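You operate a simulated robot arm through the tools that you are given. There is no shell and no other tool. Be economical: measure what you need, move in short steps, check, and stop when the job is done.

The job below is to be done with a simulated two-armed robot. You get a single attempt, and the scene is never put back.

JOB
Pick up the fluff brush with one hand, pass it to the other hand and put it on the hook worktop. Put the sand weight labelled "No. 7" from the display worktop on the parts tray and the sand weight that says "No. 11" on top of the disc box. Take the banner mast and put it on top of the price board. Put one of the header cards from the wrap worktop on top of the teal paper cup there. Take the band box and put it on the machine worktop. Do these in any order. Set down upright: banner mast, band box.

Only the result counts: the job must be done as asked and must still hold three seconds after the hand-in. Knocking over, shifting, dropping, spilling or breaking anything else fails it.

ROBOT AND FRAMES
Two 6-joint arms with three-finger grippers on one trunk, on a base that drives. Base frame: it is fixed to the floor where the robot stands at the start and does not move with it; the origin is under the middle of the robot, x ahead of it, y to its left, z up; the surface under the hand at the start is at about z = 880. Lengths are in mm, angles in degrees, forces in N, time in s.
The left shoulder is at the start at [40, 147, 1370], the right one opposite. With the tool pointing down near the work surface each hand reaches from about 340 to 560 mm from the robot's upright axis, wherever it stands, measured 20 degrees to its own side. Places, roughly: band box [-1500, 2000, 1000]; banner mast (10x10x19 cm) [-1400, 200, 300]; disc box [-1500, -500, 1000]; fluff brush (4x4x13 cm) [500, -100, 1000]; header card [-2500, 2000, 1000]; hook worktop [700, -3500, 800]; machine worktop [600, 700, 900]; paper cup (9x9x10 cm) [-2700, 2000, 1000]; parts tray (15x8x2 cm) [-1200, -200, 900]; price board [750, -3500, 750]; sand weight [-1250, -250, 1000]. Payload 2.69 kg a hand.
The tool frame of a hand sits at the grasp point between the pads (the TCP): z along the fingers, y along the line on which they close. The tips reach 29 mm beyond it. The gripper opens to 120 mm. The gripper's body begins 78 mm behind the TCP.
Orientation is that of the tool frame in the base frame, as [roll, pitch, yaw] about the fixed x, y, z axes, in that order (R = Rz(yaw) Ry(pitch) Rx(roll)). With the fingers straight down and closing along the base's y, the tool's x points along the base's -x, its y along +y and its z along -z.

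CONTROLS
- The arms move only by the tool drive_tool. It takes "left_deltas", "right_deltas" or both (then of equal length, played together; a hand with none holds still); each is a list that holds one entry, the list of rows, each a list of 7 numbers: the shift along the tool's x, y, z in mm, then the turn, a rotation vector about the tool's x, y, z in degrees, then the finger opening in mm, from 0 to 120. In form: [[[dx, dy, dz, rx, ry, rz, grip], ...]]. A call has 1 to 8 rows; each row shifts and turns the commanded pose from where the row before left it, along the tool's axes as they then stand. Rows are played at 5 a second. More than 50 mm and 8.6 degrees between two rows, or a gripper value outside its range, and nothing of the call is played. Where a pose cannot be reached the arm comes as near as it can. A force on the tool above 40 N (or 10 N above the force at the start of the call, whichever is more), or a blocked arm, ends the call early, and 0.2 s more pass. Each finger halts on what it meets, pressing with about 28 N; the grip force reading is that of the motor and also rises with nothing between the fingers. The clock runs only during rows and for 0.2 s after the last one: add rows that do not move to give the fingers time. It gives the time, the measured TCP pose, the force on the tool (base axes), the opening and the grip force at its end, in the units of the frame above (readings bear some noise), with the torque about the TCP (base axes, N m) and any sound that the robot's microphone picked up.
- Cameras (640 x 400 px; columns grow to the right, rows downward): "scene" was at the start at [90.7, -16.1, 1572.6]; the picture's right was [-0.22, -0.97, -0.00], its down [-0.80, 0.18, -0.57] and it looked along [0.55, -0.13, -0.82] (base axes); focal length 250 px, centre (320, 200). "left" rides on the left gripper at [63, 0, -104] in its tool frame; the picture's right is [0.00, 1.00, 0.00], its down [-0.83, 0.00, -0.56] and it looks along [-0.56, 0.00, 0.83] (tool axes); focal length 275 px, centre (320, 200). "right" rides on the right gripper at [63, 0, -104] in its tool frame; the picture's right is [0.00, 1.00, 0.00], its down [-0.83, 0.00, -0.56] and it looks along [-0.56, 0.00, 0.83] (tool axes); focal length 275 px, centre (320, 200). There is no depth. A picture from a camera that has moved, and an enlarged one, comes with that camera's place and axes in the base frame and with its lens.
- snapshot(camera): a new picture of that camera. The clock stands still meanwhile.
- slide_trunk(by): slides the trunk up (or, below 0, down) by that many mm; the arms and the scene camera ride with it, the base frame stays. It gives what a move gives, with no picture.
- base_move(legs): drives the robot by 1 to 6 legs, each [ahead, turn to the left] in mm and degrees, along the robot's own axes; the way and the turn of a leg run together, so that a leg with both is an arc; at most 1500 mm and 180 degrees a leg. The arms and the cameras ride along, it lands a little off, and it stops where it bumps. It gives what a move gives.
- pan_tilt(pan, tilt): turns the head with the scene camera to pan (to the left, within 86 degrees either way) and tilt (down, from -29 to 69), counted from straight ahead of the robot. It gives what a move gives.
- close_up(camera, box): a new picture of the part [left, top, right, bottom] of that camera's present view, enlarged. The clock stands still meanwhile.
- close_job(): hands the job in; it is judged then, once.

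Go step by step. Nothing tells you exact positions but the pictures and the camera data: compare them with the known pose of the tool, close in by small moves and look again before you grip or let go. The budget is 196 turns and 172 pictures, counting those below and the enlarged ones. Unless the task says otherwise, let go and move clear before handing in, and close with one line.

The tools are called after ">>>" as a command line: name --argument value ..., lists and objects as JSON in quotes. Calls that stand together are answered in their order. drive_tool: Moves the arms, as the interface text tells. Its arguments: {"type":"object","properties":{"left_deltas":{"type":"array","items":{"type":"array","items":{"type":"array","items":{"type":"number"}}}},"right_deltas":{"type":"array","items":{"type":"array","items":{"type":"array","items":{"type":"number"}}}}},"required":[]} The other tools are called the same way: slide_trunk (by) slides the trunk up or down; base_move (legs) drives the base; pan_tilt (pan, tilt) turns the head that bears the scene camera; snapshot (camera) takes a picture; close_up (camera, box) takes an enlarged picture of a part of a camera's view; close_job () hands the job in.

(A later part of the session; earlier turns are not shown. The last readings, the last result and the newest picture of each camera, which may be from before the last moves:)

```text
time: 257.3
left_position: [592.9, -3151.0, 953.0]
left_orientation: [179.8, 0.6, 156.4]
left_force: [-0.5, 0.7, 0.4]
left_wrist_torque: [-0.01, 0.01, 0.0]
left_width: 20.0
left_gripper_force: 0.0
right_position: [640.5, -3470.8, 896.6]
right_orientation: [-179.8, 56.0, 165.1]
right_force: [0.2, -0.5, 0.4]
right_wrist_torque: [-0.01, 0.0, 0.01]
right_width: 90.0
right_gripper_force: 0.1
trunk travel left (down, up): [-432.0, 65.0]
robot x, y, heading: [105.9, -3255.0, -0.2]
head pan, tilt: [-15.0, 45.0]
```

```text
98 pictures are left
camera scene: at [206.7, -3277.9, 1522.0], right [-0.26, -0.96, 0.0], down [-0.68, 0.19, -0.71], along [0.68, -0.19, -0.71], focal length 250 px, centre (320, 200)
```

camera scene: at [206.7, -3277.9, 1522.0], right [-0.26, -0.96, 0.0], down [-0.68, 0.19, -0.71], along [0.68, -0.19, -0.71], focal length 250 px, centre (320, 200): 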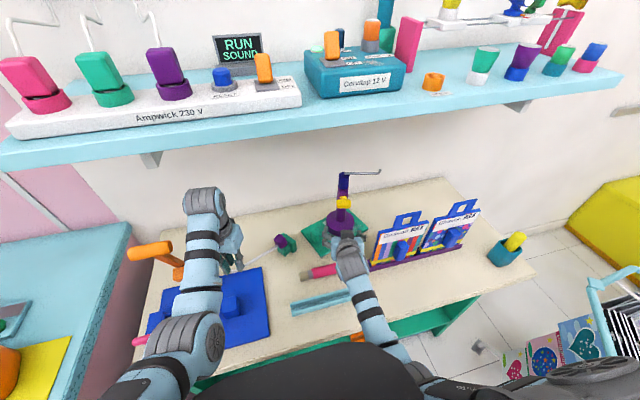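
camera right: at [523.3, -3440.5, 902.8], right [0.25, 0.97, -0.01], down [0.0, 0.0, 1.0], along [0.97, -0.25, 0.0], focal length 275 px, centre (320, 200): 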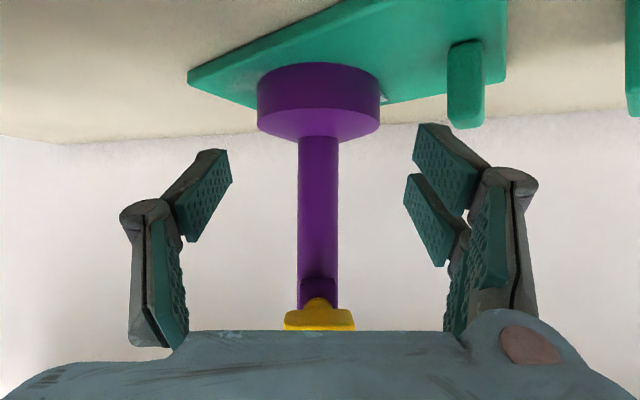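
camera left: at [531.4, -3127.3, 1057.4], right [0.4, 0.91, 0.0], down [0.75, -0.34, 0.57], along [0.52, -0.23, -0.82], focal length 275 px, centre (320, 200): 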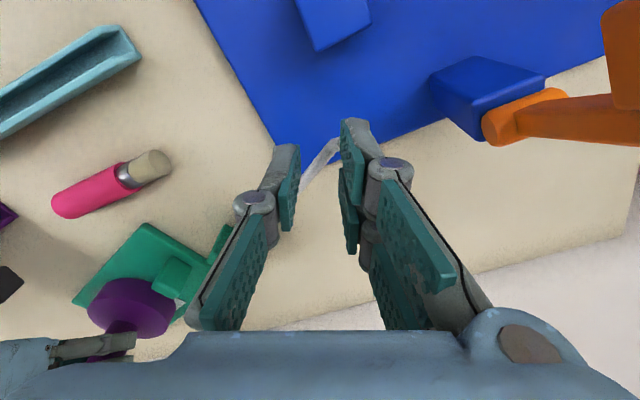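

The mast is placed upright on the price board. Backing away and heading to the island's east end for the sand weights.

>>> base_move --legs '[[-540, 0], [0, 90], [1500, 0], [1500, 0], [0, 88]]'

>>> slide_trunk --by 65

>>> pan_tilt --pan 0 --tilt 40

>>> snapshot --camera "scene"

```text
time: 282.1
left_position: [-945.4, -343.4, 954.3]
left_orientation: [179.7, 0.7, -24.5]
left_force: [0.6, 0.1, -0.5]
left_wrist_torque: [-0.04, -0.01, -0.02]
left_width: 20.2
left_gripper_force: 0.0
right_position: [-988.9, -24.7, 897.2]
right_orientation: [-179.9, 56.1, -15.6]
right_force: [1.2, 1.0, 2.1]
right_wrist_torque: [-0.06, 0.03, 0.08]
right_width: 96.9
right_gripper_force: 0.4
trunk travel left (down, up): [-432.0, 65.0]
robot x, y, heading: [-459.8, -248.9, 178.8]
head pan, tilt: [-15.0, 45.0]
```

```text
time: 283.2
left_position: [-946.9, -343.6, 1019.0]
left_orientation: [179.7, 0.7, -24.3]
left_force: [-0.3, 0.4, 0.4]
left_wrist_torque: [0.02, 0.03, 0.03]
left_width: 20.0
left_gripper_force: 0.0
right_position: [-989.6, -24.7, 960.6]
right_orientation: [-179.9, 56.0, -15.6]
right_force: [0.6, 0.6, 0.2]
right_wrist_torque: [-0.02, 0.01, -0.01]
right_width: 90.0
right_gripper_force: 0.1
trunk travel left (down, up): [-497.0, 0.0]
robot x, y, heading: [-458.7, -245.5, 178.5]
head pan, tilt: [-15.0, 45.0]
```

```text
time: 283.9
left_position: [-946.9, -343.6, 1018.1]
left_orientation: [179.8, 0.6, -24.4]
left_force: [-0.4, 0.5, 0.3]
left_wrist_torque: [-0.01, -0.02, -0.01]
left_width: 19.9
left_gripper_force: 0.1
right_position: [-990.1, -25.0, 961.5]
right_orientation: [-179.8, 56.1, -15.6]
right_force: [0.2, 0.3, -0.2]
right_wrist_torque: [-0.02, -0.01, -0.03]
right_width: 89.7
right_gripper_force: 0.0
trunk travel left (down, up): [-497.0, 0.0]
robot x, y, heading: [-457.8, -244.4, 178.9]
head pan, tilt: [0.0, 40.0]
```

```text
97 pictures are left
camera scene: at [-564.3, -244.5, 1593.3], right [0.02, 1.0, 0.0], down [0.64, -0.01, -0.77], along [-0.77, 0.02, -0.64], focal length 250 px, centre (320, 200)
```

scene: 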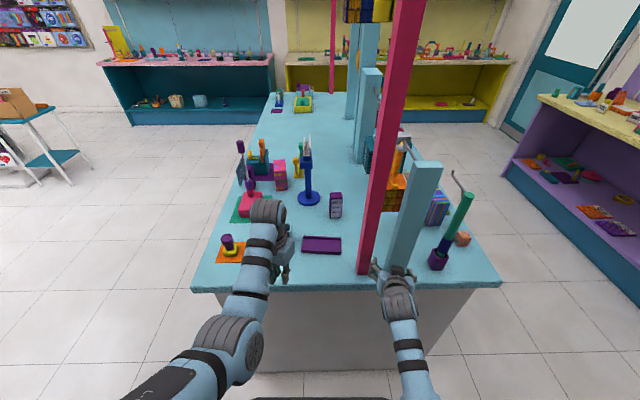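

>>> close_up --camera "scene" --box '[190, 120, 510, 320]'

>>> snapshot --camera "right"

```text
2.00 times, centred on (350, 220) of scene
camera zoom: at [-564.3, -244.5, 1593.3], right [0.02, 1.0, 0.0], down [0.64, -0.01, -0.77], along [-0.77, 0.02, -0.64], focal length 500 px, centre (260, 160)
```

zoom: 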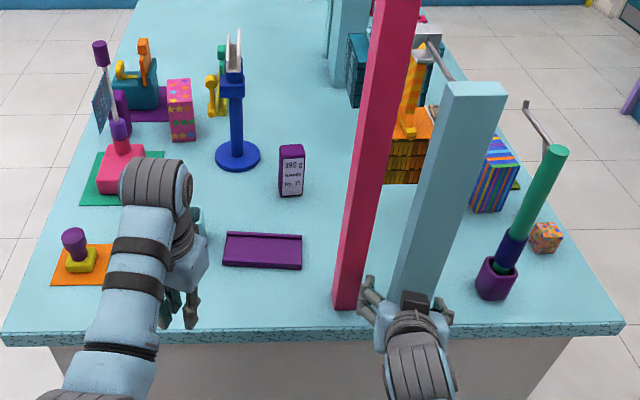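

```text
95 pictures are left
camera right: at [-872.2, -57.3, 967.0], right [-0.27, -0.96, -0.01], down [0.0, 0.0, 1.0], along [-0.96, 0.27, 0.0], focal length 275 px, centre (320, 200)
```

right: 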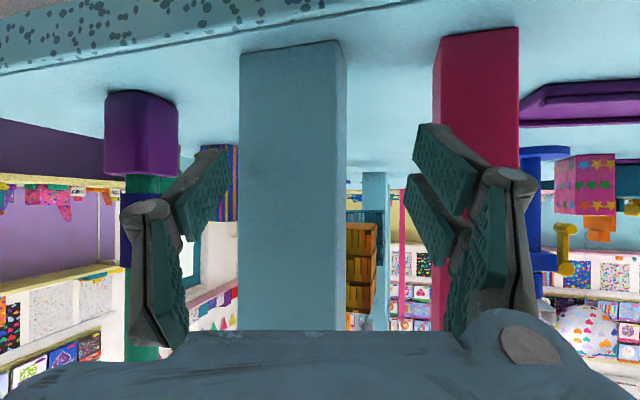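

The parts tray (purple) and a labelled sand weight are in view near the island's east end. I'll back off, move the left hand aside and straighten the right hand downward.

>>> base_move --legs '[[-150, 0]]'

>>> drive_tool --left_deltas '[[[19, 35, 0, 0, 0, 0, 60], [19, 35, 0, 0, 0, 0, 60], [19, 35, 0, 0, 0, 0, 60], [19, 35, 0, 0, 0, 0, 60], [19, 35, 0, 0, 0, 0, 60], [0, 0, 0, 0, 0, 0, 60], [0, 0, 0, 0, 0, 0, 60], [0, 0, 0, 0, 0, 0, 60]]]' --right_deltas '[[[0, 0, 0, 0, 8, 0, 90], [0, 0, 0, 0, 8, 0, 90], [0, 0, 0, 0, 8, 0, 90], [0, 0, 0, 0, 8, 0, 90], [0, 0, 0, 0, 8, 0, 90], [0, 0, 0, 0, 8, 0, 90], [0, 0, 0, 0, 8, 0, 90], [0, 0, 0, 0, 0, 0, 90]]]'

>>> drive_tool --right_deltas '[[[0, 0, 0, 0, 0, -7.3, 60], [0, 0, 0, 0, 0, -7.3, 60], [0, 0, 0, 0, 0, 0, 60]]]'

>>> close_up --camera "scene" --box '[200, 100, 360, 260]'

```text
time: 285.3
left_position: [-796.8, -346.9, 1016.1]
left_orientation: [179.8, 0.4, -24.5]
left_force: [0.4, -0.4, -0.6]
left_wrist_torque: [0.01, -0.06, 0.04]
left_width: 20.0
left_gripper_force: 0.1
right_position: [-839.9, -26.8, 958.2]
right_orientation: [-179.8, 55.9, -15.7]
right_force: [-1.2, 0.0, 0.5]
right_wrist_torque: [0.0, -0.03, -0.01]
right_width: 89.7
right_gripper_force: 0.1
trunk travel left (down, up): [-497.0, 0.0]
robot x, y, heading: [-309.5, -251.4, 179.0]
head pan, tilt: [0.0, 40.0]
```

```text
time: 287.1
left_position: [-779.1, -547.0, 1018.8]
left_orientation: [179.8, 0.7, -24.5]
left_force: [-0.5, 0.0, -0.3]
left_wrist_torque: [-0.02, 0.02, 0.03]
left_width: 60.2
left_gripper_force: 0.1
right_position: [-835.8, -27.2, 962.1]
right_orientation: [-179.9, 0.0, -15.7]
right_force: [0.4, -0.5, -0.3]
right_wrist_torque: [0.01, 0.03, 0.04]
right_width: 90.3
right_gripper_force: 0.1
trunk travel left (down, up): [-497.0, 0.0]
robot x, y, heading: [-307.3, -252.6, 178.8]
head pan, tilt: [0.0, 40.0]
```

```text
time: 287.9
left_position: [-779.2, -547.5, 1019.3]
left_orientation: [179.8, 0.7, -24.5]
left_force: [0.8, 0.9, 0.0]
left_wrist_torque: [0.03, 0.04, 0.02]
left_width: 60.1
left_gripper_force: 0.1
right_position: [-835.8, -27.4, 959.7]
right_orientation: [-179.8, 0.0, -1.1]
right_force: [-0.8, -0.7, 0.1]
right_wrist_torque: [-0.03, -0.03, -0.02]
right_width: 59.9
right_gripper_force: 0.1
trunk travel left (down, up): [-497.0, 0.0]
robot x, y, heading: [-306.2, -250.0, 178.7]
head pan, tilt: [0.0, 40.0]
```

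```text
2.50 times, centred on (280, 180) of scene
camera zoom: at [-411.0, -248.1, 1593.4], right [0.02, 1.0, 0.0], down [0.64, -0.01, -0.77], along [-0.77, 0.02, -0.64], focal length 624 px, centre (420, 250)
```

zoom: 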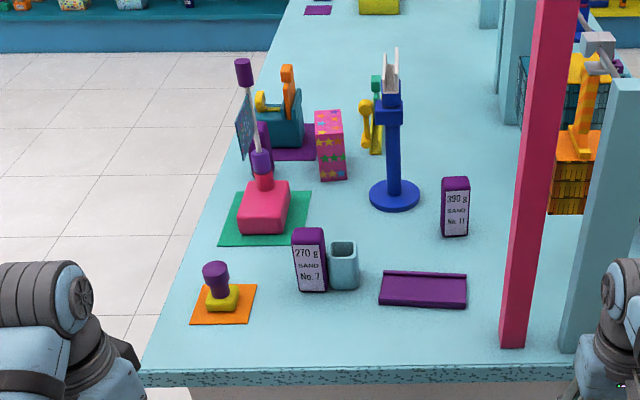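

>>> close_up --camera "scene" --box '[240, 110, 320, 200]'

```text
4.44 times, centred on (280, 155) of scene
camera zoom: at [-411.0, -248.1, 1593.4], right [0.02, 1.0, 0.0], down [0.64, -0.01, -0.77], along [-0.77, 0.02, -0.64], focal length 1110 px, centre (498, 400)
```

zoom: 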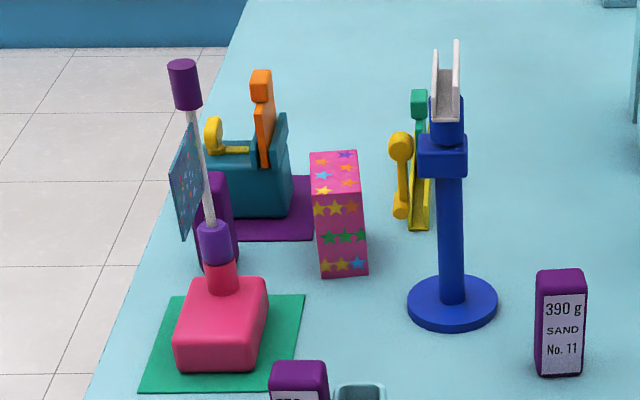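

The weights are clear: "270 g No. 7" is next to a teal cup, "390 g No. 11" sits further back, and the purple tray is in front. I'll tuck the right arm away from the posts and turn the left gripper to close along x.

>>> drive_tool --left_deltas '[[[0, 0, 0, 0, 0, 8.4, 100], [0, 0, 0, 0, 0, 8.4, 100], [0, 0, 0, 0, 0, 8.4, 100], [0, 0, 0, 0, 0, 8.4, 100], [0, 0, 0, 0, 0, 8.4, 100], [0, 0, 0, 0, 0, 8.4, 100], [0, 0, 0, 0, 0, 8.4, 100], [0, 0, 0, 0, 0, 8.4, 100]]]' --right_deltas '[[[20, -45, 0, 0, 0, 0, 60], [20, -45, 0, 0, 0, 0, 60], [35, -35, 0, 0, 0, 0, 60], [35, -35, 0, 0, 0, 0, 60], [35, -30, 0, 0, 0, 0, 60], [45, 0, 0, 0, 0, 0, 60], [45, 0, 0, 0, 0, 0, 60], [45, 10, 0, 0, 0, 0, 60]]]'

>>> base_move --legs '[[380, 0]]'

>>> pan_tilt --pan 8 --tilt 52

>>> snapshot --camera "scene"

>>> snapshot --camera "left"

```text
time: 289.7
left_position: [-777.2, -543.8, 1017.1]
left_orientation: [179.2, 0.0, -91.8]
left_force: [0.8, -0.2, 0.2]
left_wrist_torque: [0.01, 0.04, 0.0]
left_width: 99.8
left_gripper_force: 0.0
right_position: [-550.1, 144.7, 962.4]
right_orientation: [-179.9, 0.1, -1.2]
right_force: [0.4, -0.3, 0.1]
right_wrist_torque: [0.0, 0.04, 0.04]
right_width: 60.1
right_gripper_force: 0.0
trunk travel left (down, up): [-497.0, 0.0]
robot x, y, heading: [-305.5, -252.1, 178.7]
head pan, tilt: [0.0, 40.0]
```

```text
time: 292.1
left_position: [-1150.0, -538.3, 1017.3]
left_orientation: [179.2, 0.0, -91.6]
left_force: [0.1, -0.4, 0.2]
left_wrist_torque: [0.04, 0.0, 0.0]
left_width: 100.1
left_gripper_force: 0.0
right_position: [-924.3, 151.4, 962.9]
right_orientation: [-180.0, 0.2, -1.1]
right_force: [-0.3, 0.6, -0.4]
right_wrist_torque: [0.03, 0.05, 0.01]
right_width: 59.9
right_gripper_force: 0.0
trunk travel left (down, up): [-497.0, 0.0]
robot x, y, heading: [-679.6, -239.9, 178.7]
head pan, tilt: [0.0, 40.0]
```

```text
time: 292.9
left_position: [-1152.4, -538.3, 1016.9]
left_orientation: [179.3, 0.0, -91.5]
left_force: [-0.3, -0.8, 0.0]
left_wrist_torque: [-0.02, 0.01, -0.01]
left_width: 99.9
left_gripper_force: 0.0
right_position: [-926.9, 152.5, 961.6]
right_orientation: [-179.9, 0.1, -1.2]
right_force: [0.2, 0.2, 0.2]
right_wrist_torque: [0.01, 0.02, -0.04]
right_width: 59.9
right_gripper_force: 0.1
trunk travel left (down, up): [-497.0, 0.0]
robot x, y, heading: [-677.6, -240.8, 179.0]
head pan, tilt: [8.0, 52.0]
```

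```text
92 pictures are left
camera scene: at [-773.7, -250.7, 1576.6], right [-0.12, 0.99, 0.0], down [0.78, 0.09, -0.62], along [-0.61, -0.07, -0.79], focal length 250 px, centre (320, 200)
```

scene: 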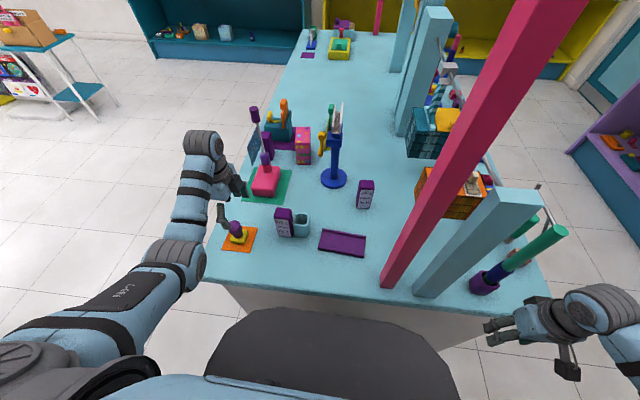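

```text
91 pictures are left
camera left: at [-1153.6, -602.0, 1121.0], right [-1.0, 0.03, 0.01], down [0.03, 0.83, 0.56], along [0.01, 0.56, -0.83], focal length 275 px, centre (320, 200)
```

left: 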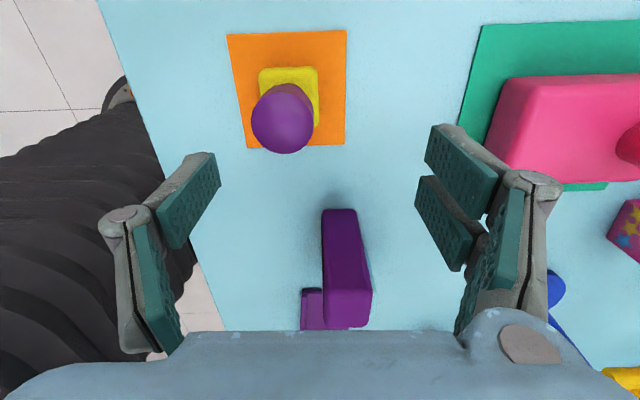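

>>> close_up --camera "scene" --box '[220, 160, 380, 260]'

>>> drive_tool --left_deltas '[[[-35, -20, 0, 0, 0, 0, 100], [-35, 0, 0, 0, 0, 0, 100], [0, 0, 0, 0, 0, 0, 100]]]'

>>> snapshot --camera "left"

```text
4.00 times, centred on (300, 210) of scene
camera zoom: at [-773.7, -250.7, 1576.6], right [-0.12, 0.99, 0.0], down [0.78, 0.09, -0.62], along [-0.61, -0.07, -0.79], focal length 999 px, centre (400, 160)
```

zoom: 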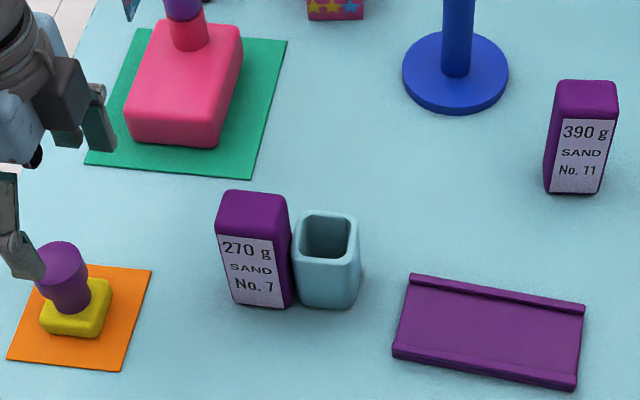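

```text
time: 293.6
left_position: [-1141.5, -470.1, 1002.0]
left_orientation: [179.4, 0.0, -91.4]
left_force: [0.2, -0.9, -0.3]
left_wrist_torque: [-0.03, -0.02, 0.02]
left_width: 99.8
left_gripper_force: 0.1
left hand out of reach, approached as far as the arm can: row 1
right_position: [-927.4, 151.7, 962.3]
right_orientation: [-179.9, 0.0, -1.0]
right_force: [-0.3, -0.1, 0.4]
right_wrist_torque: [0.03, 0.02, -0.02]
right_width: 59.9
right_gripper_force: 0.1
trunk travel left (down, up): [-497.0, 0.0]
robot x, y, heading: [-682.6, -241.8, 179.0]
head pan, tilt: [8.0, 52.0]
```

```text
89 pictures are left
camera left: at [-1142.3, -533.8, 1105.6], right [-1.0, 0.03, 0.01], down [0.03, 0.83, 0.56], along [0.01, 0.56, -0.83], focal length 275 px, centre (320, 200)
```

left: 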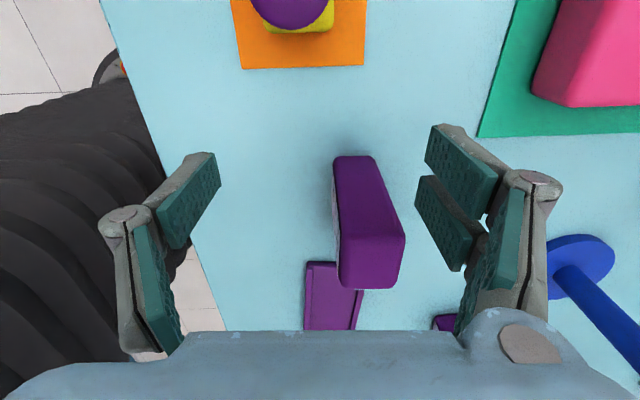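

No. 7 measured: it occupies x -1154…-1188, y -425…-380, with its top at z≈985. I'll straddle it in x and slide the fingers over it, keeping away from the cup.

>>> drive_tool --left_deltas '[[[0, 30, 0, 0, 0, 0, 100], [-20, 0, 0, 0, 0, 0, 100], [-24, 0, 0, 0, 0, 0, 100], [-20, 0, 10, 0, 0, 0, 100], [0, 0, 16, 0, 0, 0, 100], [0, 0, 16, 0, 0, 0, 100], [0, 0, 0, 0, 0, 0, 100]]]'

>>> snapshot --camera "left"

```text
time: 295.2
left_position: [-1167.0, -405.2, 964.8]
left_orientation: [179.3, -0.1, -91.6]
left_force: [0.4, -0.7, -0.1]
left_wrist_torque: [-0.02, -0.03, -0.01]
left_width: 99.5
left_gripper_force: 0.0
right_position: [-926.6, 151.9, 961.6]
right_orientation: [-179.9, 0.0, -1.0]
right_force: [0.5, -0.2, 0.4]
right_wrist_torque: [-0.02, 0.01, 0.04]
right_width: 60.1
right_gripper_force: 0.0
trunk travel left (down, up): [-497.0, 0.0]
robot x, y, heading: [-682.6, -241.5, 178.8]
head pan, tilt: [8.0, 52.0]
```

```text
88 pictures are left
camera left: at [-1168.7, -469.4, 1068.6], right [-1.0, 0.03, 0.01], down [0.03, 0.83, 0.56], along [0.01, 0.56, -0.83], focal length 275 px, centre (320, 200)
```

left: 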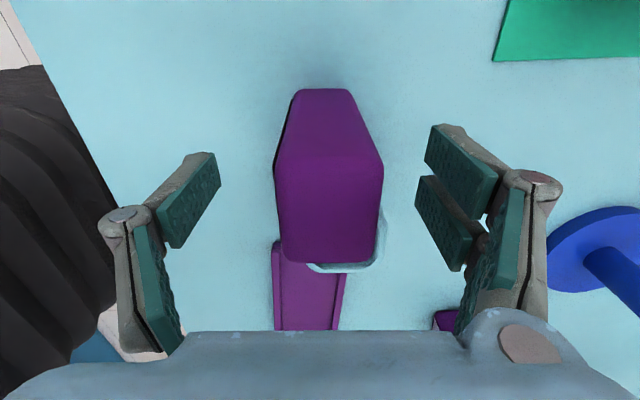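

>>> drive_tool --left_deltas '[[[0, 0, 8, 0, 0, 0, 70], [0, 0, 0, 0, 0, 0, 50], [0, 0, 0, 0, 0, 0, 35], [0, 0, 0, 0, 0, 0, 25], [0, 0, 0, 0, 0, 0, 25], [0, 0, -15, 0, 0, 0, 25], [0, 0, -20, 0, 0, 0, 25], [0, 0, 0, 0, 0, 0, 25]]]'

>>> snapshot --camera "left"

```text
time: 297.1
left_position: [-1167.8, -405.3, 989.8]
left_orientation: [179.2, 0.1, -91.6]
left_force: [0.5, 0.6, -2.5]
left_wrist_torque: [-0.06, 0.02, 0.05]
left_width: 37.8
left_gripper_force: 27.4
right_position: [-926.3, 151.8, 960.8]
right_orientation: [-179.9, -0.1, -1.0]
right_force: [0.3, 0.0, 0.1]
right_wrist_torque: [0.01, -0.01, 0.01]
right_width: 59.7
right_gripper_force: 0.0
trunk travel left (down, up): [-497.0, 0.0]
robot x, y, heading: [-682.2, -243.2, 178.8]
head pan, tilt: [8.0, 52.0]
```

```text
87 pictures are left
camera left: at [-1169.8, -469.2, 1094.5], right [-1.0, 0.03, 0.01], down [0.03, 0.83, 0.56], along [0.01, 0.56, -0.83], focal length 275 px, centre (320, 200)
```

left: 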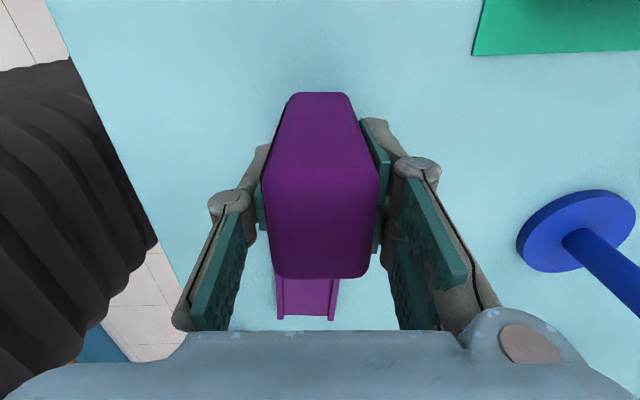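

No. 7 is lifted. I'll back up slightly so it passes in front of the cup, slide it sideways to the tray's line, then come forward over the tray at [-1152,-224].

>>> base_move --legs '[[-95, 0]]'

>>> drive_tool --left_deltas '[[[-45, 0, 0, 0, 0, 0, 25], [-45, 0, 0, 0, 0, 0, 25], [-45, 0, 0, 0, 0, 0, 25], [-43, 0, 0, 0, 0, 0, 25], [0, 0, 0, 0, 0, 0, 25]]]'

>>> snapshot --camera "left"

>>> close_up --camera "scene" --box '[220, 140, 380, 240]'

```text
time: 298.2
left_position: [-1079.8, -408.5, 986.7]
left_orientation: [179.8, -0.1, -91.6]
left_force: [-1.2, -0.4, -2.6]
left_wrist_torque: [-0.01, -0.08, 0.01]
left_width: 37.9
left_gripper_force: 27.8
right_position: [-838.1, 151.4, 960.2]
right_orientation: [-179.9, -0.4, -1.1]
right_force: [-0.2, 0.1, 0.0]
right_wrist_torque: [0.01, -0.1, 0.02]
right_width: 59.9
right_gripper_force: 0.0
trunk travel left (down, up): [-497.0, 0.0]
robot x, y, heading: [-584.4, -245.5, 178.6]
head pan, tilt: [8.0, 52.0]
```

```text
time: 299.4
left_position: [-1086.6, -242.0, 982.7]
left_orientation: [179.3, -0.1, -91.4]
left_force: [-0.6, -0.7, -2.8]
left_wrist_torque: [-0.01, -0.02, 0.01]
left_width: 37.7
left_gripper_force: 28.6
left hand out of reach, approached as far as the arm can: row 4
right_position: [-831.4, 150.7, 961.4]
right_orientation: [-179.9, 0.0, -1.2]
right_force: [-0.9, 0.4, 0.4]
right_wrist_torque: [-0.02, 0.02, 0.02]
right_width: 60.1
right_gripper_force: 0.1
trunk travel left (down, up): [-497.0, 0.0]
robot x, y, heading: [-582.9, -245.0, 178.9]
head pan, tilt: [8.0, 52.0]
```

```text
86 pictures are left
camera left: at [-1088.5, -304.9, 1087.0], right [-1.0, 0.03, 0.01], down [0.03, 0.83, 0.55], along [0.01, 0.55, -0.83], focal length 275 px, centre (320, 200)
```

left: 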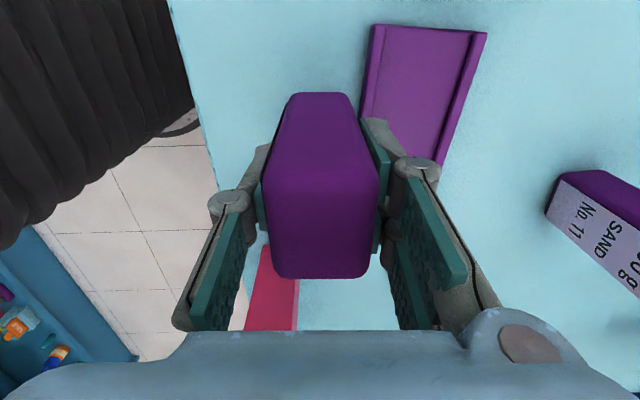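

```text
4.00 times, centred on (300, 190) of scene
camera zoom: at [-679.9, -250.7, 1576.4], right [-0.12, 0.99, 0.0], down [0.78, 0.09, -0.61], along [-0.61, -0.07, -0.79], focal length 999 px, centre (400, 240)
```

zoom: 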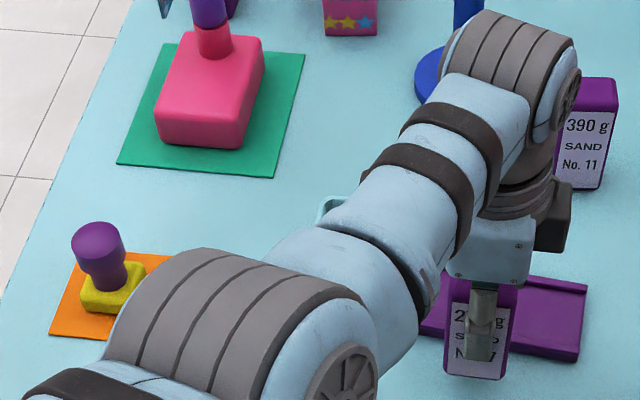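

>>> drive_tool --left_deltas '[[[0, 8, -12, 0, 0, 0, 25], [0, 0, 0, 0, 0, 0, 25]]]'

>>> base_move --legs '[[55, 0]]'

>>> snapshot --camera "left"

```text
time: 300.0
left_position: [-1093.2, -239.4, 996.6]
left_orientation: [179.3, 0.1, -91.6]
left_force: [-0.6, 0.9, -3.6]
left_wrist_torque: [-0.01, 0.02, -0.01]
left_width: 37.8
left_gripper_force: 28.1
right_position: [-832.2, 150.6, 961.1]
right_orientation: [-179.9, 0.0, -1.1]
right_force: [-0.3, -0.5, -0.5]
right_wrist_torque: [-0.01, 0.02, 0.05]
right_width: 59.9
right_gripper_force: 0.0
trunk travel left (down, up): [-497.0, 0.0]
robot x, y, heading: [-581.6, -246.1, 179.1]
head pan, tilt: [8.0, 52.0]
```

```text
time: 300.9
left_position: [-1138.9, -237.9, 1001.2]
left_orientation: [178.8, 0.0, -91.7]
left_force: [0.6, 0.3, -1.5]
left_wrist_torque: [-0.06, 0.1, -0.02]
left_width: 37.5
left_gripper_force: 27.7
right_position: [-876.8, 151.4, 963.3]
right_orientation: [-179.9, 0.6, -1.1]
right_force: [1.2, -0.1, 0.3]
right_wrist_torque: [-0.06, 0.07, 0.03]
right_width: 60.1
right_gripper_force: 0.1
trunk travel left (down, up): [-497.0, 0.0]
robot x, y, heading: [-640.6, -240.2, 178.6]
head pan, tilt: [8.0, 52.0]
```

```text
84 pictures are left
camera left: at [-1140.1, -302.5, 1105.3], right [-1.0, 0.03, 0.02], down [0.04, 0.83, 0.56], along [0.0, 0.56, -0.83], focal length 275 px, centre (320, 200)
```

left: 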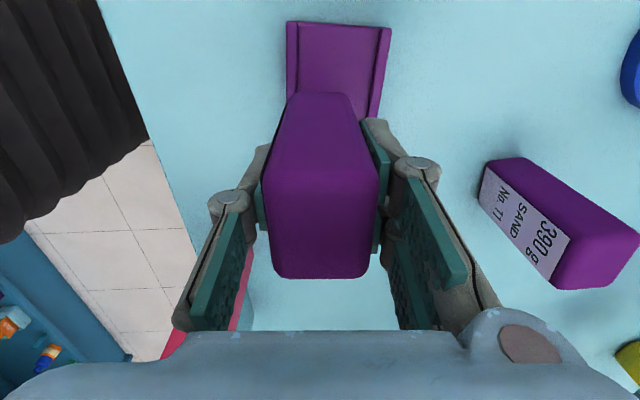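

>>> drive_tool --left_deltas '[[[-8, 10, 0, 0, 0, 0, 25], [0, 0, 12, 0, 0, 0, 25], [0, 0, 8, 0, 0, 0, 25], [0, 0, 5, 0, 0, 0, 25], [0, 0, 0, 0, 0, 0, 25]]]'

>>> snapshot --camera "left"

>>> close_up --camera "scene" --box '[280, 170, 380, 270]'

```text
time: 302.1
left_position: [-1145.0, -241.8, 973.2]
left_orientation: [179.4, 0.2, -91.7]
left_force: [-0.1, 0.0, -2.7]
left_wrist_torque: [-0.02, 0.03, 0.04]
left_width: 37.6
left_gripper_force: 28.0
left hand out of reach, approached as far as the arm can: row 1, 2, 4
right_position: [-885.9, 152.1, 961.4]
right_orientation: [-179.9, 0.0, -1.1]
right_force: [0.2, 0.5, 0.3]
right_wrist_torque: [-0.03, -0.02, 0.05]
right_width: 59.9
right_gripper_force: 0.1
trunk travel left (down, up): [-497.0, 0.0]
robot x, y, heading: [-641.3, -241.8, 178.6]
head pan, tilt: [8.0, 52.0]
```

```text
83 pictures are left
camera left: at [-1147.6, -305.3, 1077.6], right [-1.0, 0.03, 0.01], down [0.03, 0.83, 0.56], along [0.01, 0.56, -0.83], focal length 275 px, centre (320, 200)
```

left: 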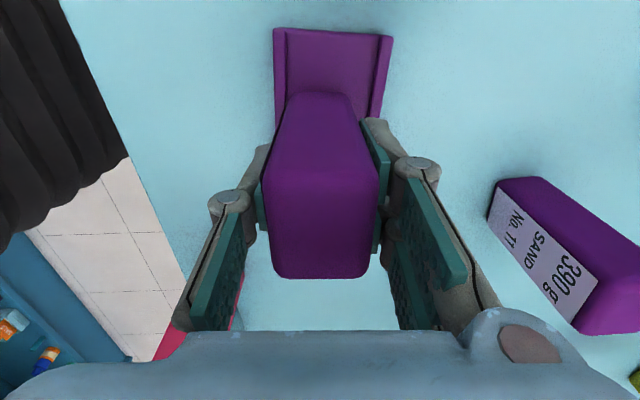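

```text
4.00 times, centred on (330, 220) of scene
camera zoom: at [-735.2, -251.0, 1576.4], right [-0.12, 0.99, 0.0], down [0.78, 0.09, -0.61], along [-0.61, -0.07, -0.79], focal length 999 px, centre (280, 120)
```

zoom: 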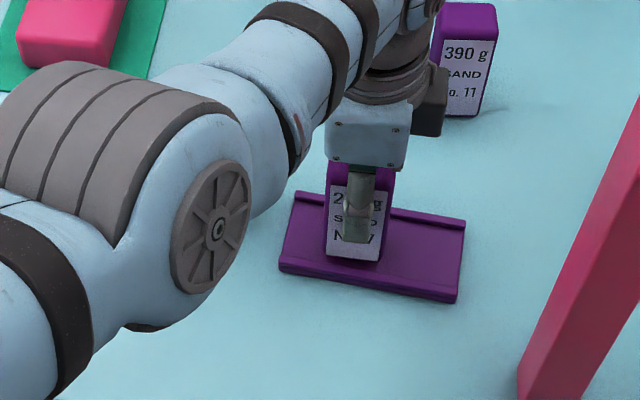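

>>> drive_tool --left_deltas '[[[0, 8, 0, 0, 0, 0, 25], [0, 0, 3, 0, 0, 0, 25], [0, 0, 2, 0, 0, 0, 25], [0, 0, 2, 0, 0, 0, 25], [0, 0, 0, 0, 0, 0, 25]]]'

>>> drive_tool --left_deltas '[[[0, 0, 2, 0, 0, 0, 25], [0, 0, 2, 0, 0, 0, 25], [0, 0, 0, 0, 0, 0, 25]]]'

```text
time: 303.5
left_position: [-1143.5, -241.3, 970.1]
left_orientation: [178.8, 0.2, -91.6]
left_force: [3.7, 2.6, 11.5]
left_wrist_torque: [0.09, -0.61, 0.06]
left_width: 37.7
left_gripper_force: 28.2
left hand out of reach, approached as far as the arm can: row 1
right_position: [-881.1, 151.8, 962.0]
right_orientation: [-179.9, 0.2, -1.0]
right_force: [0.2, -0.2, -0.5]
right_wrist_torque: [0.04, -0.01, -0.02]
right_width: 59.9
right_gripper_force: 0.1
trunk travel left (down, up): [-497.0, 0.0]
robot x, y, heading: [-638.9, -242.9, 178.9]
head pan, tilt: [8.0, 52.0]
stopped in row 5 (left hand): the force on the tool passed its limit at 40 N (the readings are from after the stop); the commanded pose is now the measured one
```

```text
time: 304.3
left_position: [-1142.6, -242.9, 969.2]
left_orientation: [178.5, 0.2, -91.4]
left_force: [-4.9, 3.6, 38.8]
left_wrist_torque: [0.19, -0.45, 0.05]
left_width: 38.1
left_gripper_force: 27.5
right_position: [-880.4, 152.9, 963.5]
right_orientation: [180.0, 0.3, -1.2]
right_force: [0.3, -0.2, 0.3]
right_wrist_torque: [0.0, -0.01, -0.01]
right_width: 60.2
right_gripper_force: 0.1
trunk travel left (down, up): [-497.0, 0.0]
robot x, y, heading: [-637.8, -242.7, 178.6]
head pan, tilt: [8.0, 52.0]
```

It's touching the tray's front rim, so I'll lift 10 mm, use the base to go 12 mm further in, and lower again.

>>> drive_tool --left_deltas '[[[0, 0, -8, 0, 0, 0, 25], [0, 0, -7, 0, 0, 0, 25], [0, 0, 0, 0, 0, 0, 25]]]'

>>> base_move --legs '[[13, 0]]'

>>> snapshot --camera "left"

>>> close_up --camera "scene" --box '[280, 170, 380, 270]'

```text
time: 305.1
left_position: [-1145.7, -241.1, 978.6]
left_orientation: [179.2, -0.1, -91.5]
left_force: [0.2, -0.1, -2.4]
left_wrist_torque: [-0.02, 0.01, -0.01]
left_width: 37.9
left_gripper_force: 27.7
right_position: [-883.9, 152.9, 961.0]
right_orientation: [-179.9, 0.1, -1.2]
right_force: [-0.3, 0.2, 0.7]
right_wrist_torque: [0.03, 0.0, -0.02]
right_width: 59.9
right_gripper_force: 0.1
trunk travel left (down, up): [-497.0, 0.0]
robot x, y, heading: [-636.9, -243.3, 178.7]
head pan, tilt: [8.0, 52.0]
```

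```text
time: 305.9
left_position: [-1155.9, -240.5, 983.1]
left_orientation: [178.9, 0.0, -91.7]
left_force: [0.9, 0.2, -2.6]
left_wrist_torque: [0.04, 0.05, 0.01]
left_width: 37.7
left_gripper_force: 28.1
right_position: [-894.3, 152.5, 961.3]
right_orientation: [-179.9, 0.2, -1.3]
right_force: [0.3, -0.4, 0.6]
right_wrist_torque: [-0.02, 0.06, -0.01]
right_width: 59.9
right_gripper_force: 0.1
trunk travel left (down, up): [-497.0, 0.0]
robot x, y, heading: [-655.1, -244.1, 178.7]
head pan, tilt: [8.0, 52.0]
```

```text
81 pictures are left
camera left: at [-1157.7, -305.1, 1086.1], right [-1.0, 0.03, 0.02], down [0.04, 0.83, 0.56], along [0.0, 0.56, -0.83], focal length 275 px, centre (320, 200)
```

left: 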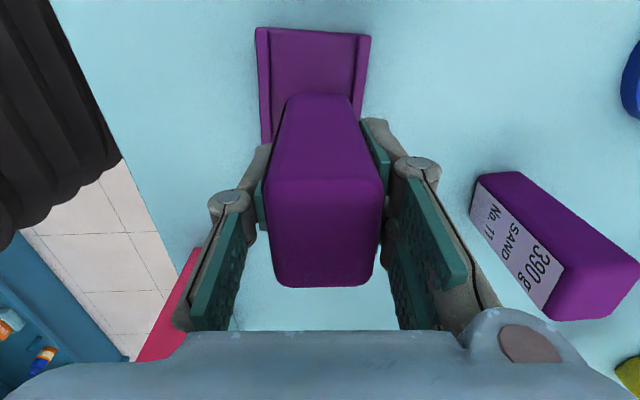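

```text
4.00 times, centred on (330, 220) of scene
camera zoom: at [-742.6, -250.8, 1576.8], right [-0.12, 0.99, 0.0], down [0.78, 0.09, -0.62], along [-0.61, -0.07, -0.79], focal length 999 px, centre (280, 120)
```

zoom: 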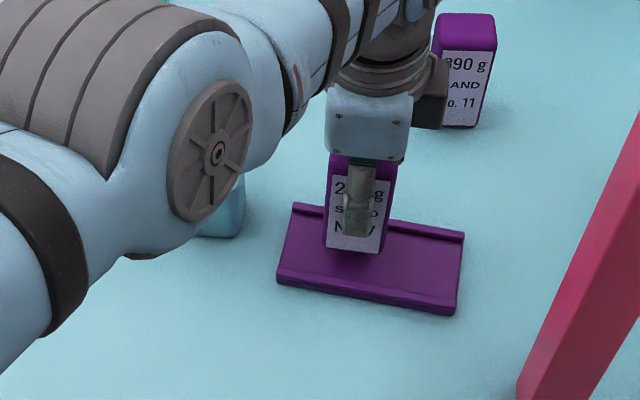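

>>> drive_tool --left_deltas '[[[0, -3, 6, 0, 0, 0, 25], [0, 0, 5, 0, 0, 0, 25], [0, 0, 3, 0, 0, 0, 25], [0, 0, 3, 0, 0, 0, 25], [0, 0, 0, 0, 0, 0, 25]]]'

>>> drive_tool --left_deltas '[[[0, 0, 2, 0, 0, 0, 25], [0, 0, 2, 0, 0, 0, 25], [0, 0, 0, 0, 0, 0, 25]]]'

```text
time: 307.1
left_position: [-1153.7, -242.4, 964.0]
left_orientation: [179.0, 0.2, -91.6]
left_force: [0.5, -0.8, 2.0]
left_wrist_torque: [0.14, 0.02, 0.0]
left_width: 37.8
left_gripper_force: 28.1
right_position: [-896.4, 152.3, 961.1]
right_orientation: [-180.0, 0.2, -1.2]
right_force: [-0.3, 0.3, 0.0]
right_wrist_torque: [-0.01, 0.04, -0.01]
right_width: 60.0
right_gripper_force: 0.1
trunk travel left (down, up): [-497.0, 0.0]
robot x, y, heading: [-653.2, -243.2, 178.7]
head pan, tilt: [8.0, 52.0]
```

```text
time: 307.9
left_position: [-1152.9, -242.9, 963.3]
left_orientation: [178.6, 0.2, -91.7]
left_force: [-6.1, 2.5, 30.1]
left_wrist_torque: [0.62, 0.16, 0.04]
left_width: 38.1
left_gripper_force: 27.6
left hand out of reach, approached as far as the arm can: row 2
right_position: [-895.8, 151.9, 963.1]
right_orientation: [-179.9, 0.2, -1.2]
right_force: [0.0, 0.7, 0.8]
right_wrist_torque: [-0.01, -0.01, 0.0]
right_width: 59.8
right_gripper_force: 0.0
trunk travel left (down, up): [-497.0, 0.0]
robot x, y, heading: [-654.1, -241.4, 178.9]
head pan, tilt: [8.0, 52.0]
```

Seated on the tray floor (6 mm lower than the rim contact). Releasing and lifting.

>>> drive_tool --left_deltas '[[[0, 0, -1, 0, 0, 0, 32], [0, 0, 0, 0, 0, 0, 40], [0, 0, 0, 0, 0, 0, 55], [0, 0, 0, 0, 0, 0, 75], [0, 0, 0, 0, 0, 0, 75], [0, 0, -20, 0, 0, 0, 75], [0, 0, -25, 0, 0, 0, 75], [0, 0, 0, 0, 0, 0, 75]]]'

>>> snapshot --camera "left"

>>> close_up --camera "scene" --box '[280, 170, 380, 270]'

```text
time: 309.7
left_position: [-1165.1, -238.2, 1002.0]
left_orientation: [179.2, 0.0, -91.6]
left_force: [0.4, 0.3, -0.6]
left_wrist_torque: [0.0, 0.0, 0.0]
left_width: 75.1
left_gripper_force: 0.0
left hand out of reach, approached as far as the arm can: row 6, 7
right_position: [-896.7, 152.6, 962.4]
right_orientation: [-179.9, 0.1, -1.1]
right_force: [-0.7, -0.9, -0.8]
right_wrist_torque: [0.01, 0.02, 0.0]
right_width: 60.1
right_gripper_force: 0.1
trunk travel left (down, up): [-497.0, 0.0]
robot x, y, heading: [-652.2, -242.4, 178.7]
head pan, tilt: [8.0, 52.0]
```

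```text
79 pictures are left
camera left: at [-1166.4, -302.7, 1106.7], right [-1.0, 0.03, 0.01], down [0.03, 0.83, 0.56], along [0.01, 0.56, -0.83], focal length 275 px, centre (320, 200)
```

left: 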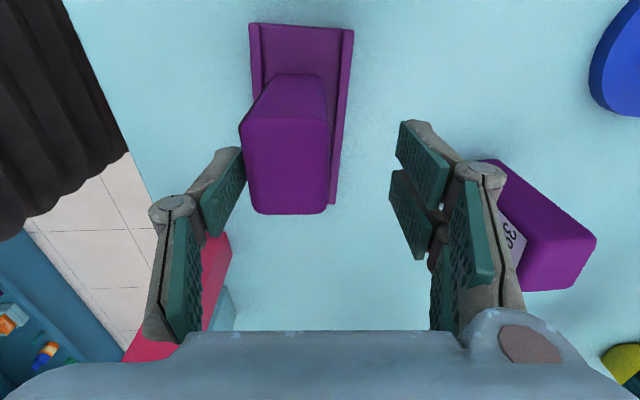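

```text
4.00 times, centred on (330, 220) of scene
camera zoom: at [-746.4, -250.8, 1576.5], right [-0.12, 0.99, 0.0], down [0.78, 0.09, -0.62], along [-0.61, -0.07, -0.79], focal length 999 px, centre (280, 120)
```

zoom: 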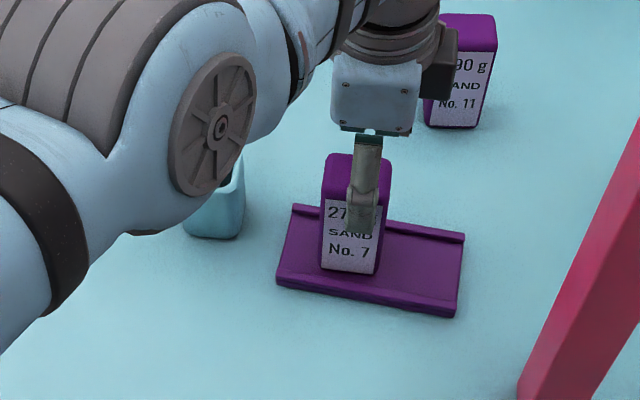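

No. 7 stands in the tray. The fingers still straddle it below its top and upward reach is limited, so I'll open wider, back the base up a touch, and raise.

>>> drive_tool --left_deltas '[[[0, 0, 0, 0, 0, 0, 110], [0, 0, 0, 0, 0, 0, 110], [0, 0, 0, 0, 0, 0, 110]]]'

>>> base_move --legs '[[-18, 0]]'

>>> drive_tool --left_deltas '[[[0, 6, -12, 0, 0, 0, 110], [0, 6, -12, 0, 0, 0, 110], [0, 6, -12, 0, 0, 0, 110], [0, 0, 0, 0, 0, 0, 110]]]'

>>> snapshot --camera "left"

```text
time: 310.5
left_position: [-1165.0, -238.8, 1002.6]
left_orientation: [179.2, 0.0, -91.6]
left_force: [0.2, 1.0, 0.5]
left_wrist_torque: [0.01, 0.01, 0.01]
left_width: 110.0
left_gripper_force: 0.1
right_position: [-896.8, 152.4, 961.4]
right_orientation: [-179.8, 0.0, -1.2]
right_force: [0.0, 0.0, 0.0]
right_wrist_torque: [-0.02, 0.01, -0.05]
right_width: 60.0
right_gripper_force: 0.0
trunk travel left (down, up): [-497.0, 0.0]
robot x, y, heading: [-651.5, -241.9, 178.5]
head pan, tilt: [8.0, 52.0]
```

```text
time: 311.3
left_position: [-1150.4, -240.2, 1000.9]
left_orientation: [179.5, -0.1, -91.5]
left_force: [0.7, -0.1, -0.5]
left_wrist_torque: [0.01, -0.06, -0.02]
left_width: 109.9
left_gripper_force: 0.0
right_position: [-882.5, 151.6, 960.6]
right_orientation: [-180.0, 0.0, -1.2]
right_force: [-1.6, -0.1, -0.8]
right_wrist_torque: [0.0, -0.07, 0.01]
right_width: 60.0
right_gripper_force: 0.0
trunk travel left (down, up): [-497.0, 0.0]
robot x, y, heading: [-632.4, -247.1, 178.8]
head pan, tilt: [8.0, 52.0]
```

```text
time: 312.3
left_position: [-1159.6, -244.2, 1039.0]
left_orientation: [179.2, 0.0, -91.5]
left_force: [0.3, 0.4, 0.0]
left_wrist_torque: [0.02, 0.01, 0.04]
left_width: 110.0
left_gripper_force: 0.1
left hand out of reach, approached as far as the arm can: row 3
right_position: [-879.1, 152.0, 960.2]
right_orientation: [-179.9, 0.1, -1.1]
right_force: [-0.3, -0.4, 0.5]
right_wrist_torque: [0.03, 0.01, -0.01]
right_width: 59.8
right_gripper_force: 0.1
trunk travel left (down, up): [-497.0, 0.0]
robot x, y, heading: [-632.4, -244.3, 178.9]
head pan, tilt: [8.0, 52.0]
```

```text
77 pictures are left
camera left: at [-1160.5, -308.4, 1143.8], right [-1.0, 0.03, 0.01], down [0.03, 0.83, 0.56], along [0.01, 0.56, -0.83], focal length 275 px, centre (320, 200)
```

left: 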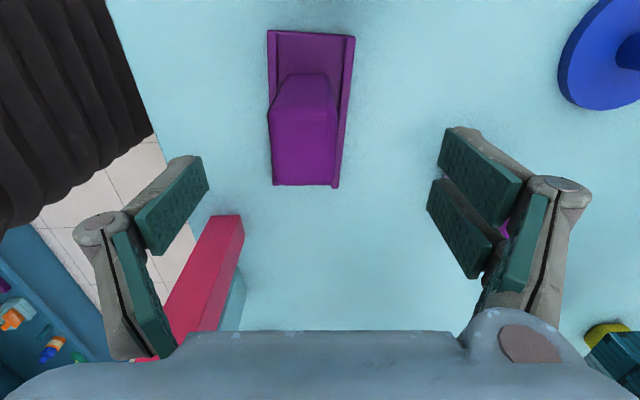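

Clear. Next is No. 11: I'll back off with a small sidestep toward +y, then pitch the left hand 45° forward for extra reach.

>>> base_move --legs '[[-120, 0], [0, 15], [-250, 0], [0, -15]]'

>>> drive_tool --left_deltas '[[[0, 0, 0, 0, 0, -8.2, 100], [0, 0, 0, 0, 0, -8.2, 100], [0, 0, 0, 0, 0, -8.2, 100], [0, 0, 0, 0, 0, -8.2, 100], [0, 0, 0, 0, 0, -8.2, 100], [0, 0, 0, 0, 0, -8.2, 100], [0, 0, 0, 0, 0, -8.2, 100], [0, 0, 0, 0, 0, -8.2, 100]]]'

>>> drive_tool --left_deltas '[[[0, 0, 0, 0, -7.5, -8.2, 100], [0, 0, 0, 0, -7.5, 0, 100], [0, 0, 0, 0, -7.5, 0, 100], [0, 0, 0, 0, -7.5, 0, 100], [0, 0, 0, 0, -7.5, 0, 100], [0, 0, 0, 0, -7.5, 0, 100], [0, 0, 0, 0, 0, 0, 100]]]'

>>> pan_tilt --pan 0 --tilt 45

>>> snapshot --camera "scene"

```text
time: 316.7
left_position: [-793.9, -184.9, 1038.3]
left_orientation: [179.1, 0.1, -91.7]
left_force: [0.2, 1.1, -0.1]
left_wrist_torque: [-0.01, -0.01, -0.01]
left_width: 110.1
left_gripper_force: 0.0
right_position: [-513.1, 209.3, 961.5]
right_orientation: [-179.9, 0.2, -1.4]
right_force: [-0.8, 0.1, 0.6]
right_wrist_torque: [0.01, 0.02, 0.02]
right_width: 59.8
right_gripper_force: 0.2
trunk travel left (down, up): [-497.0, 0.0]
robot x, y, heading: [-268.2, -186.8, 178.8]
head pan, tilt: [8.0, 52.0]
```

```text
time: 318.5
left_position: [-793.4, -185.4, 1039.6]
left_orientation: [179.8, 0.7, -25.9]
left_force: [0.6, 0.2, -0.5]
left_wrist_torque: [-0.01, -0.01, -0.03]
left_width: 100.1
left_gripper_force: 0.1
right_position: [-513.3, 209.4, 962.2]
right_orientation: [-180.0, 0.1, -1.3]
right_force: [-0.2, -1.0, -0.4]
right_wrist_torque: [-0.02, -0.01, -0.01]
right_width: 59.9
right_gripper_force: 0.1
trunk travel left (down, up): [-497.0, 0.0]
robot x, y, heading: [-265.8, -182.4, 178.7]
head pan, tilt: [8.0, 52.0]
```

```text
refused: row 1 steps farther than a row can; nothing moved
```

```text
time: 319.2
left_position: [-793.5, -184.0, 1038.6]
left_orientation: [179.7, 0.7, -26.1]
left_force: [-0.2, 0.8, 0.0]
left_wrist_torque: [-0.03, 0.0, 0.01]
left_width: 100.0
left_gripper_force: 0.0
right_position: [-513.8, 209.4, 961.9]
right_orientation: [-179.9, 0.2, -1.2]
right_force: [-0.4, 0.5, 0.0]
right_wrist_torque: [-0.05, 0.0, 0.01]
right_width: 60.2
right_gripper_force: 0.1
trunk travel left (down, up): [-497.0, 0.0]
robot x, y, heading: [-269.6, -185.5, 178.9]
head pan, tilt: [0.0, 45.0]
```

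```text
76 pictures are left
camera scene: at [-370.0, -182.5, 1586.1], right [0.02, 1.0, 0.0], down [0.71, -0.02, -0.71], along [-0.71, 0.02, -0.71], focal length 250 px, centre (320, 200)
```

scene: 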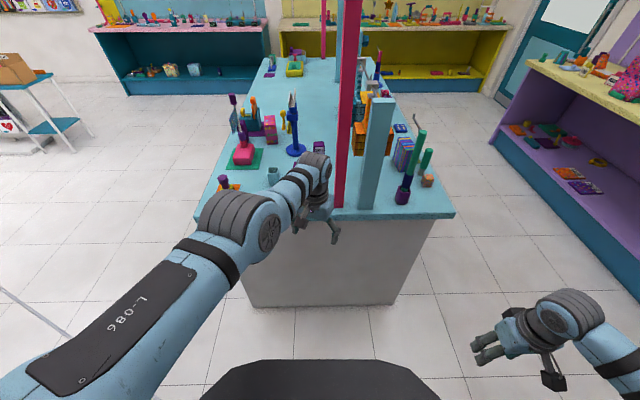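

Now finishing the wrist: yaw to straight-ahead and 45° pitch. No. 11 is at about [-1312,-165] with its faces square to the island.

>>> drive_tool --left_deltas '[[[0, 0, 0, 0, 0, -8.4, 100], [0, 0, 0, 0, 0, -8.4, 100], [0, 0, 0, 0, 0, -8.4, 100], [0, 0, 0, 0, -7.5, 0, 100], [0, 0, 0, 0, -7.5, 0, 100], [0, 0, 0, 0, -7.5, 0, 100], [0, 0, 0, 0, -7.5, 0, 100], [0, 0, 0, 0, -7.5, 0, 100]]]'

>>> drive_tool --left_deltas '[[[0, 5, 0, 0, -7.5, 0, 90], [-20, 5, 20, 0, 0, 0, 90], [-20, 5, 20, 0, 0, 0, 90], [0, 0, 0, 0, 0, 0, 90]]]'

```text
time: 321.0
left_position: [-895.4, -170.7, 1008.3]
left_orientation: [-179.9, 38.5, -1.0]
left_force: [0.2, -0.7, -0.3]
left_wrist_torque: [0.02, -0.02, 0.01]
left_width: 100.0
left_gripper_force: 0.0
left hand out of reach, approached as far as the arm can: row 4, 5, 6, 7, 8
right_position: [-514.1, 211.0, 961.0]
right_orientation: [-179.9, 0.1, -1.3]
right_force: [-0.6, 0.2, 0.3]
right_wrist_torque: [-0.02, 0.02, 0.03]
right_width: 60.1
right_gripper_force: 0.0
trunk travel left (down, up): [-497.0, 0.0]
robot x, y, heading: [-267.3, -187.8, 178.9]
head pan, tilt: [0.0, 45.0]
```

```text
time: 322.0
left_position: [-925.1, -192.7, 1015.8]
left_orientation: [-179.9, 45.8, -0.8]
left_force: [0.0, -0.3, 0.9]
left_wrist_torque: [0.01, 0.04, -0.03]
left_width: 89.8
left_gripper_force: 0.0
left hand out of reach, approached as far as the arm can: row 1, 2, 3
right_position: [-513.2, 208.7, 962.6]
right_orientation: [-179.9, 0.2, -1.2]
right_force: [0.3, -0.4, 0.1]
right_wrist_torque: [-0.01, 0.0, 0.01]
right_width: 60.3
right_gripper_force: 0.2
trunk travel left (down, up): [-497.0, 0.0]
robot x, y, heading: [-268.4, -182.9, 178.9]
head pan, tilt: [0.0, 45.0]
```

>>> drive_tool --left_deltas '[[[4, 0, -25, 0, 0, 0, 90], [4, 0, -25, 0, 0, 0, 90], [0, 0, 0, 0, 0, 0, 90]]]'

```text
time: 322.8
left_position: [-920.8, -179.0, 1026.4]
left_orientation: [-179.9, 45.8, -0.8]
left_force: [-0.1, -0.6, -1.3]
left_wrist_torque: [0.02, 0.02, 0.0]
left_width: 89.8
left_gripper_force: 0.1
left hand out of reach, approached as far as the arm can: row 1, 2
right_position: [-513.8, 209.6, 960.7]
right_orientation: [-179.8, 0.1, -1.3]
right_force: [0.5, 0.3, 0.0]
right_wrist_torque: [0.0, 0.0, 0.0]
right_width: 60.1
right_gripper_force: 0.0
trunk travel left (down, up): [-497.0, 0.0]
robot x, y, heading: [-270.9, -183.3, 178.5]
head pan, tilt: [0.0, 45.0]
```

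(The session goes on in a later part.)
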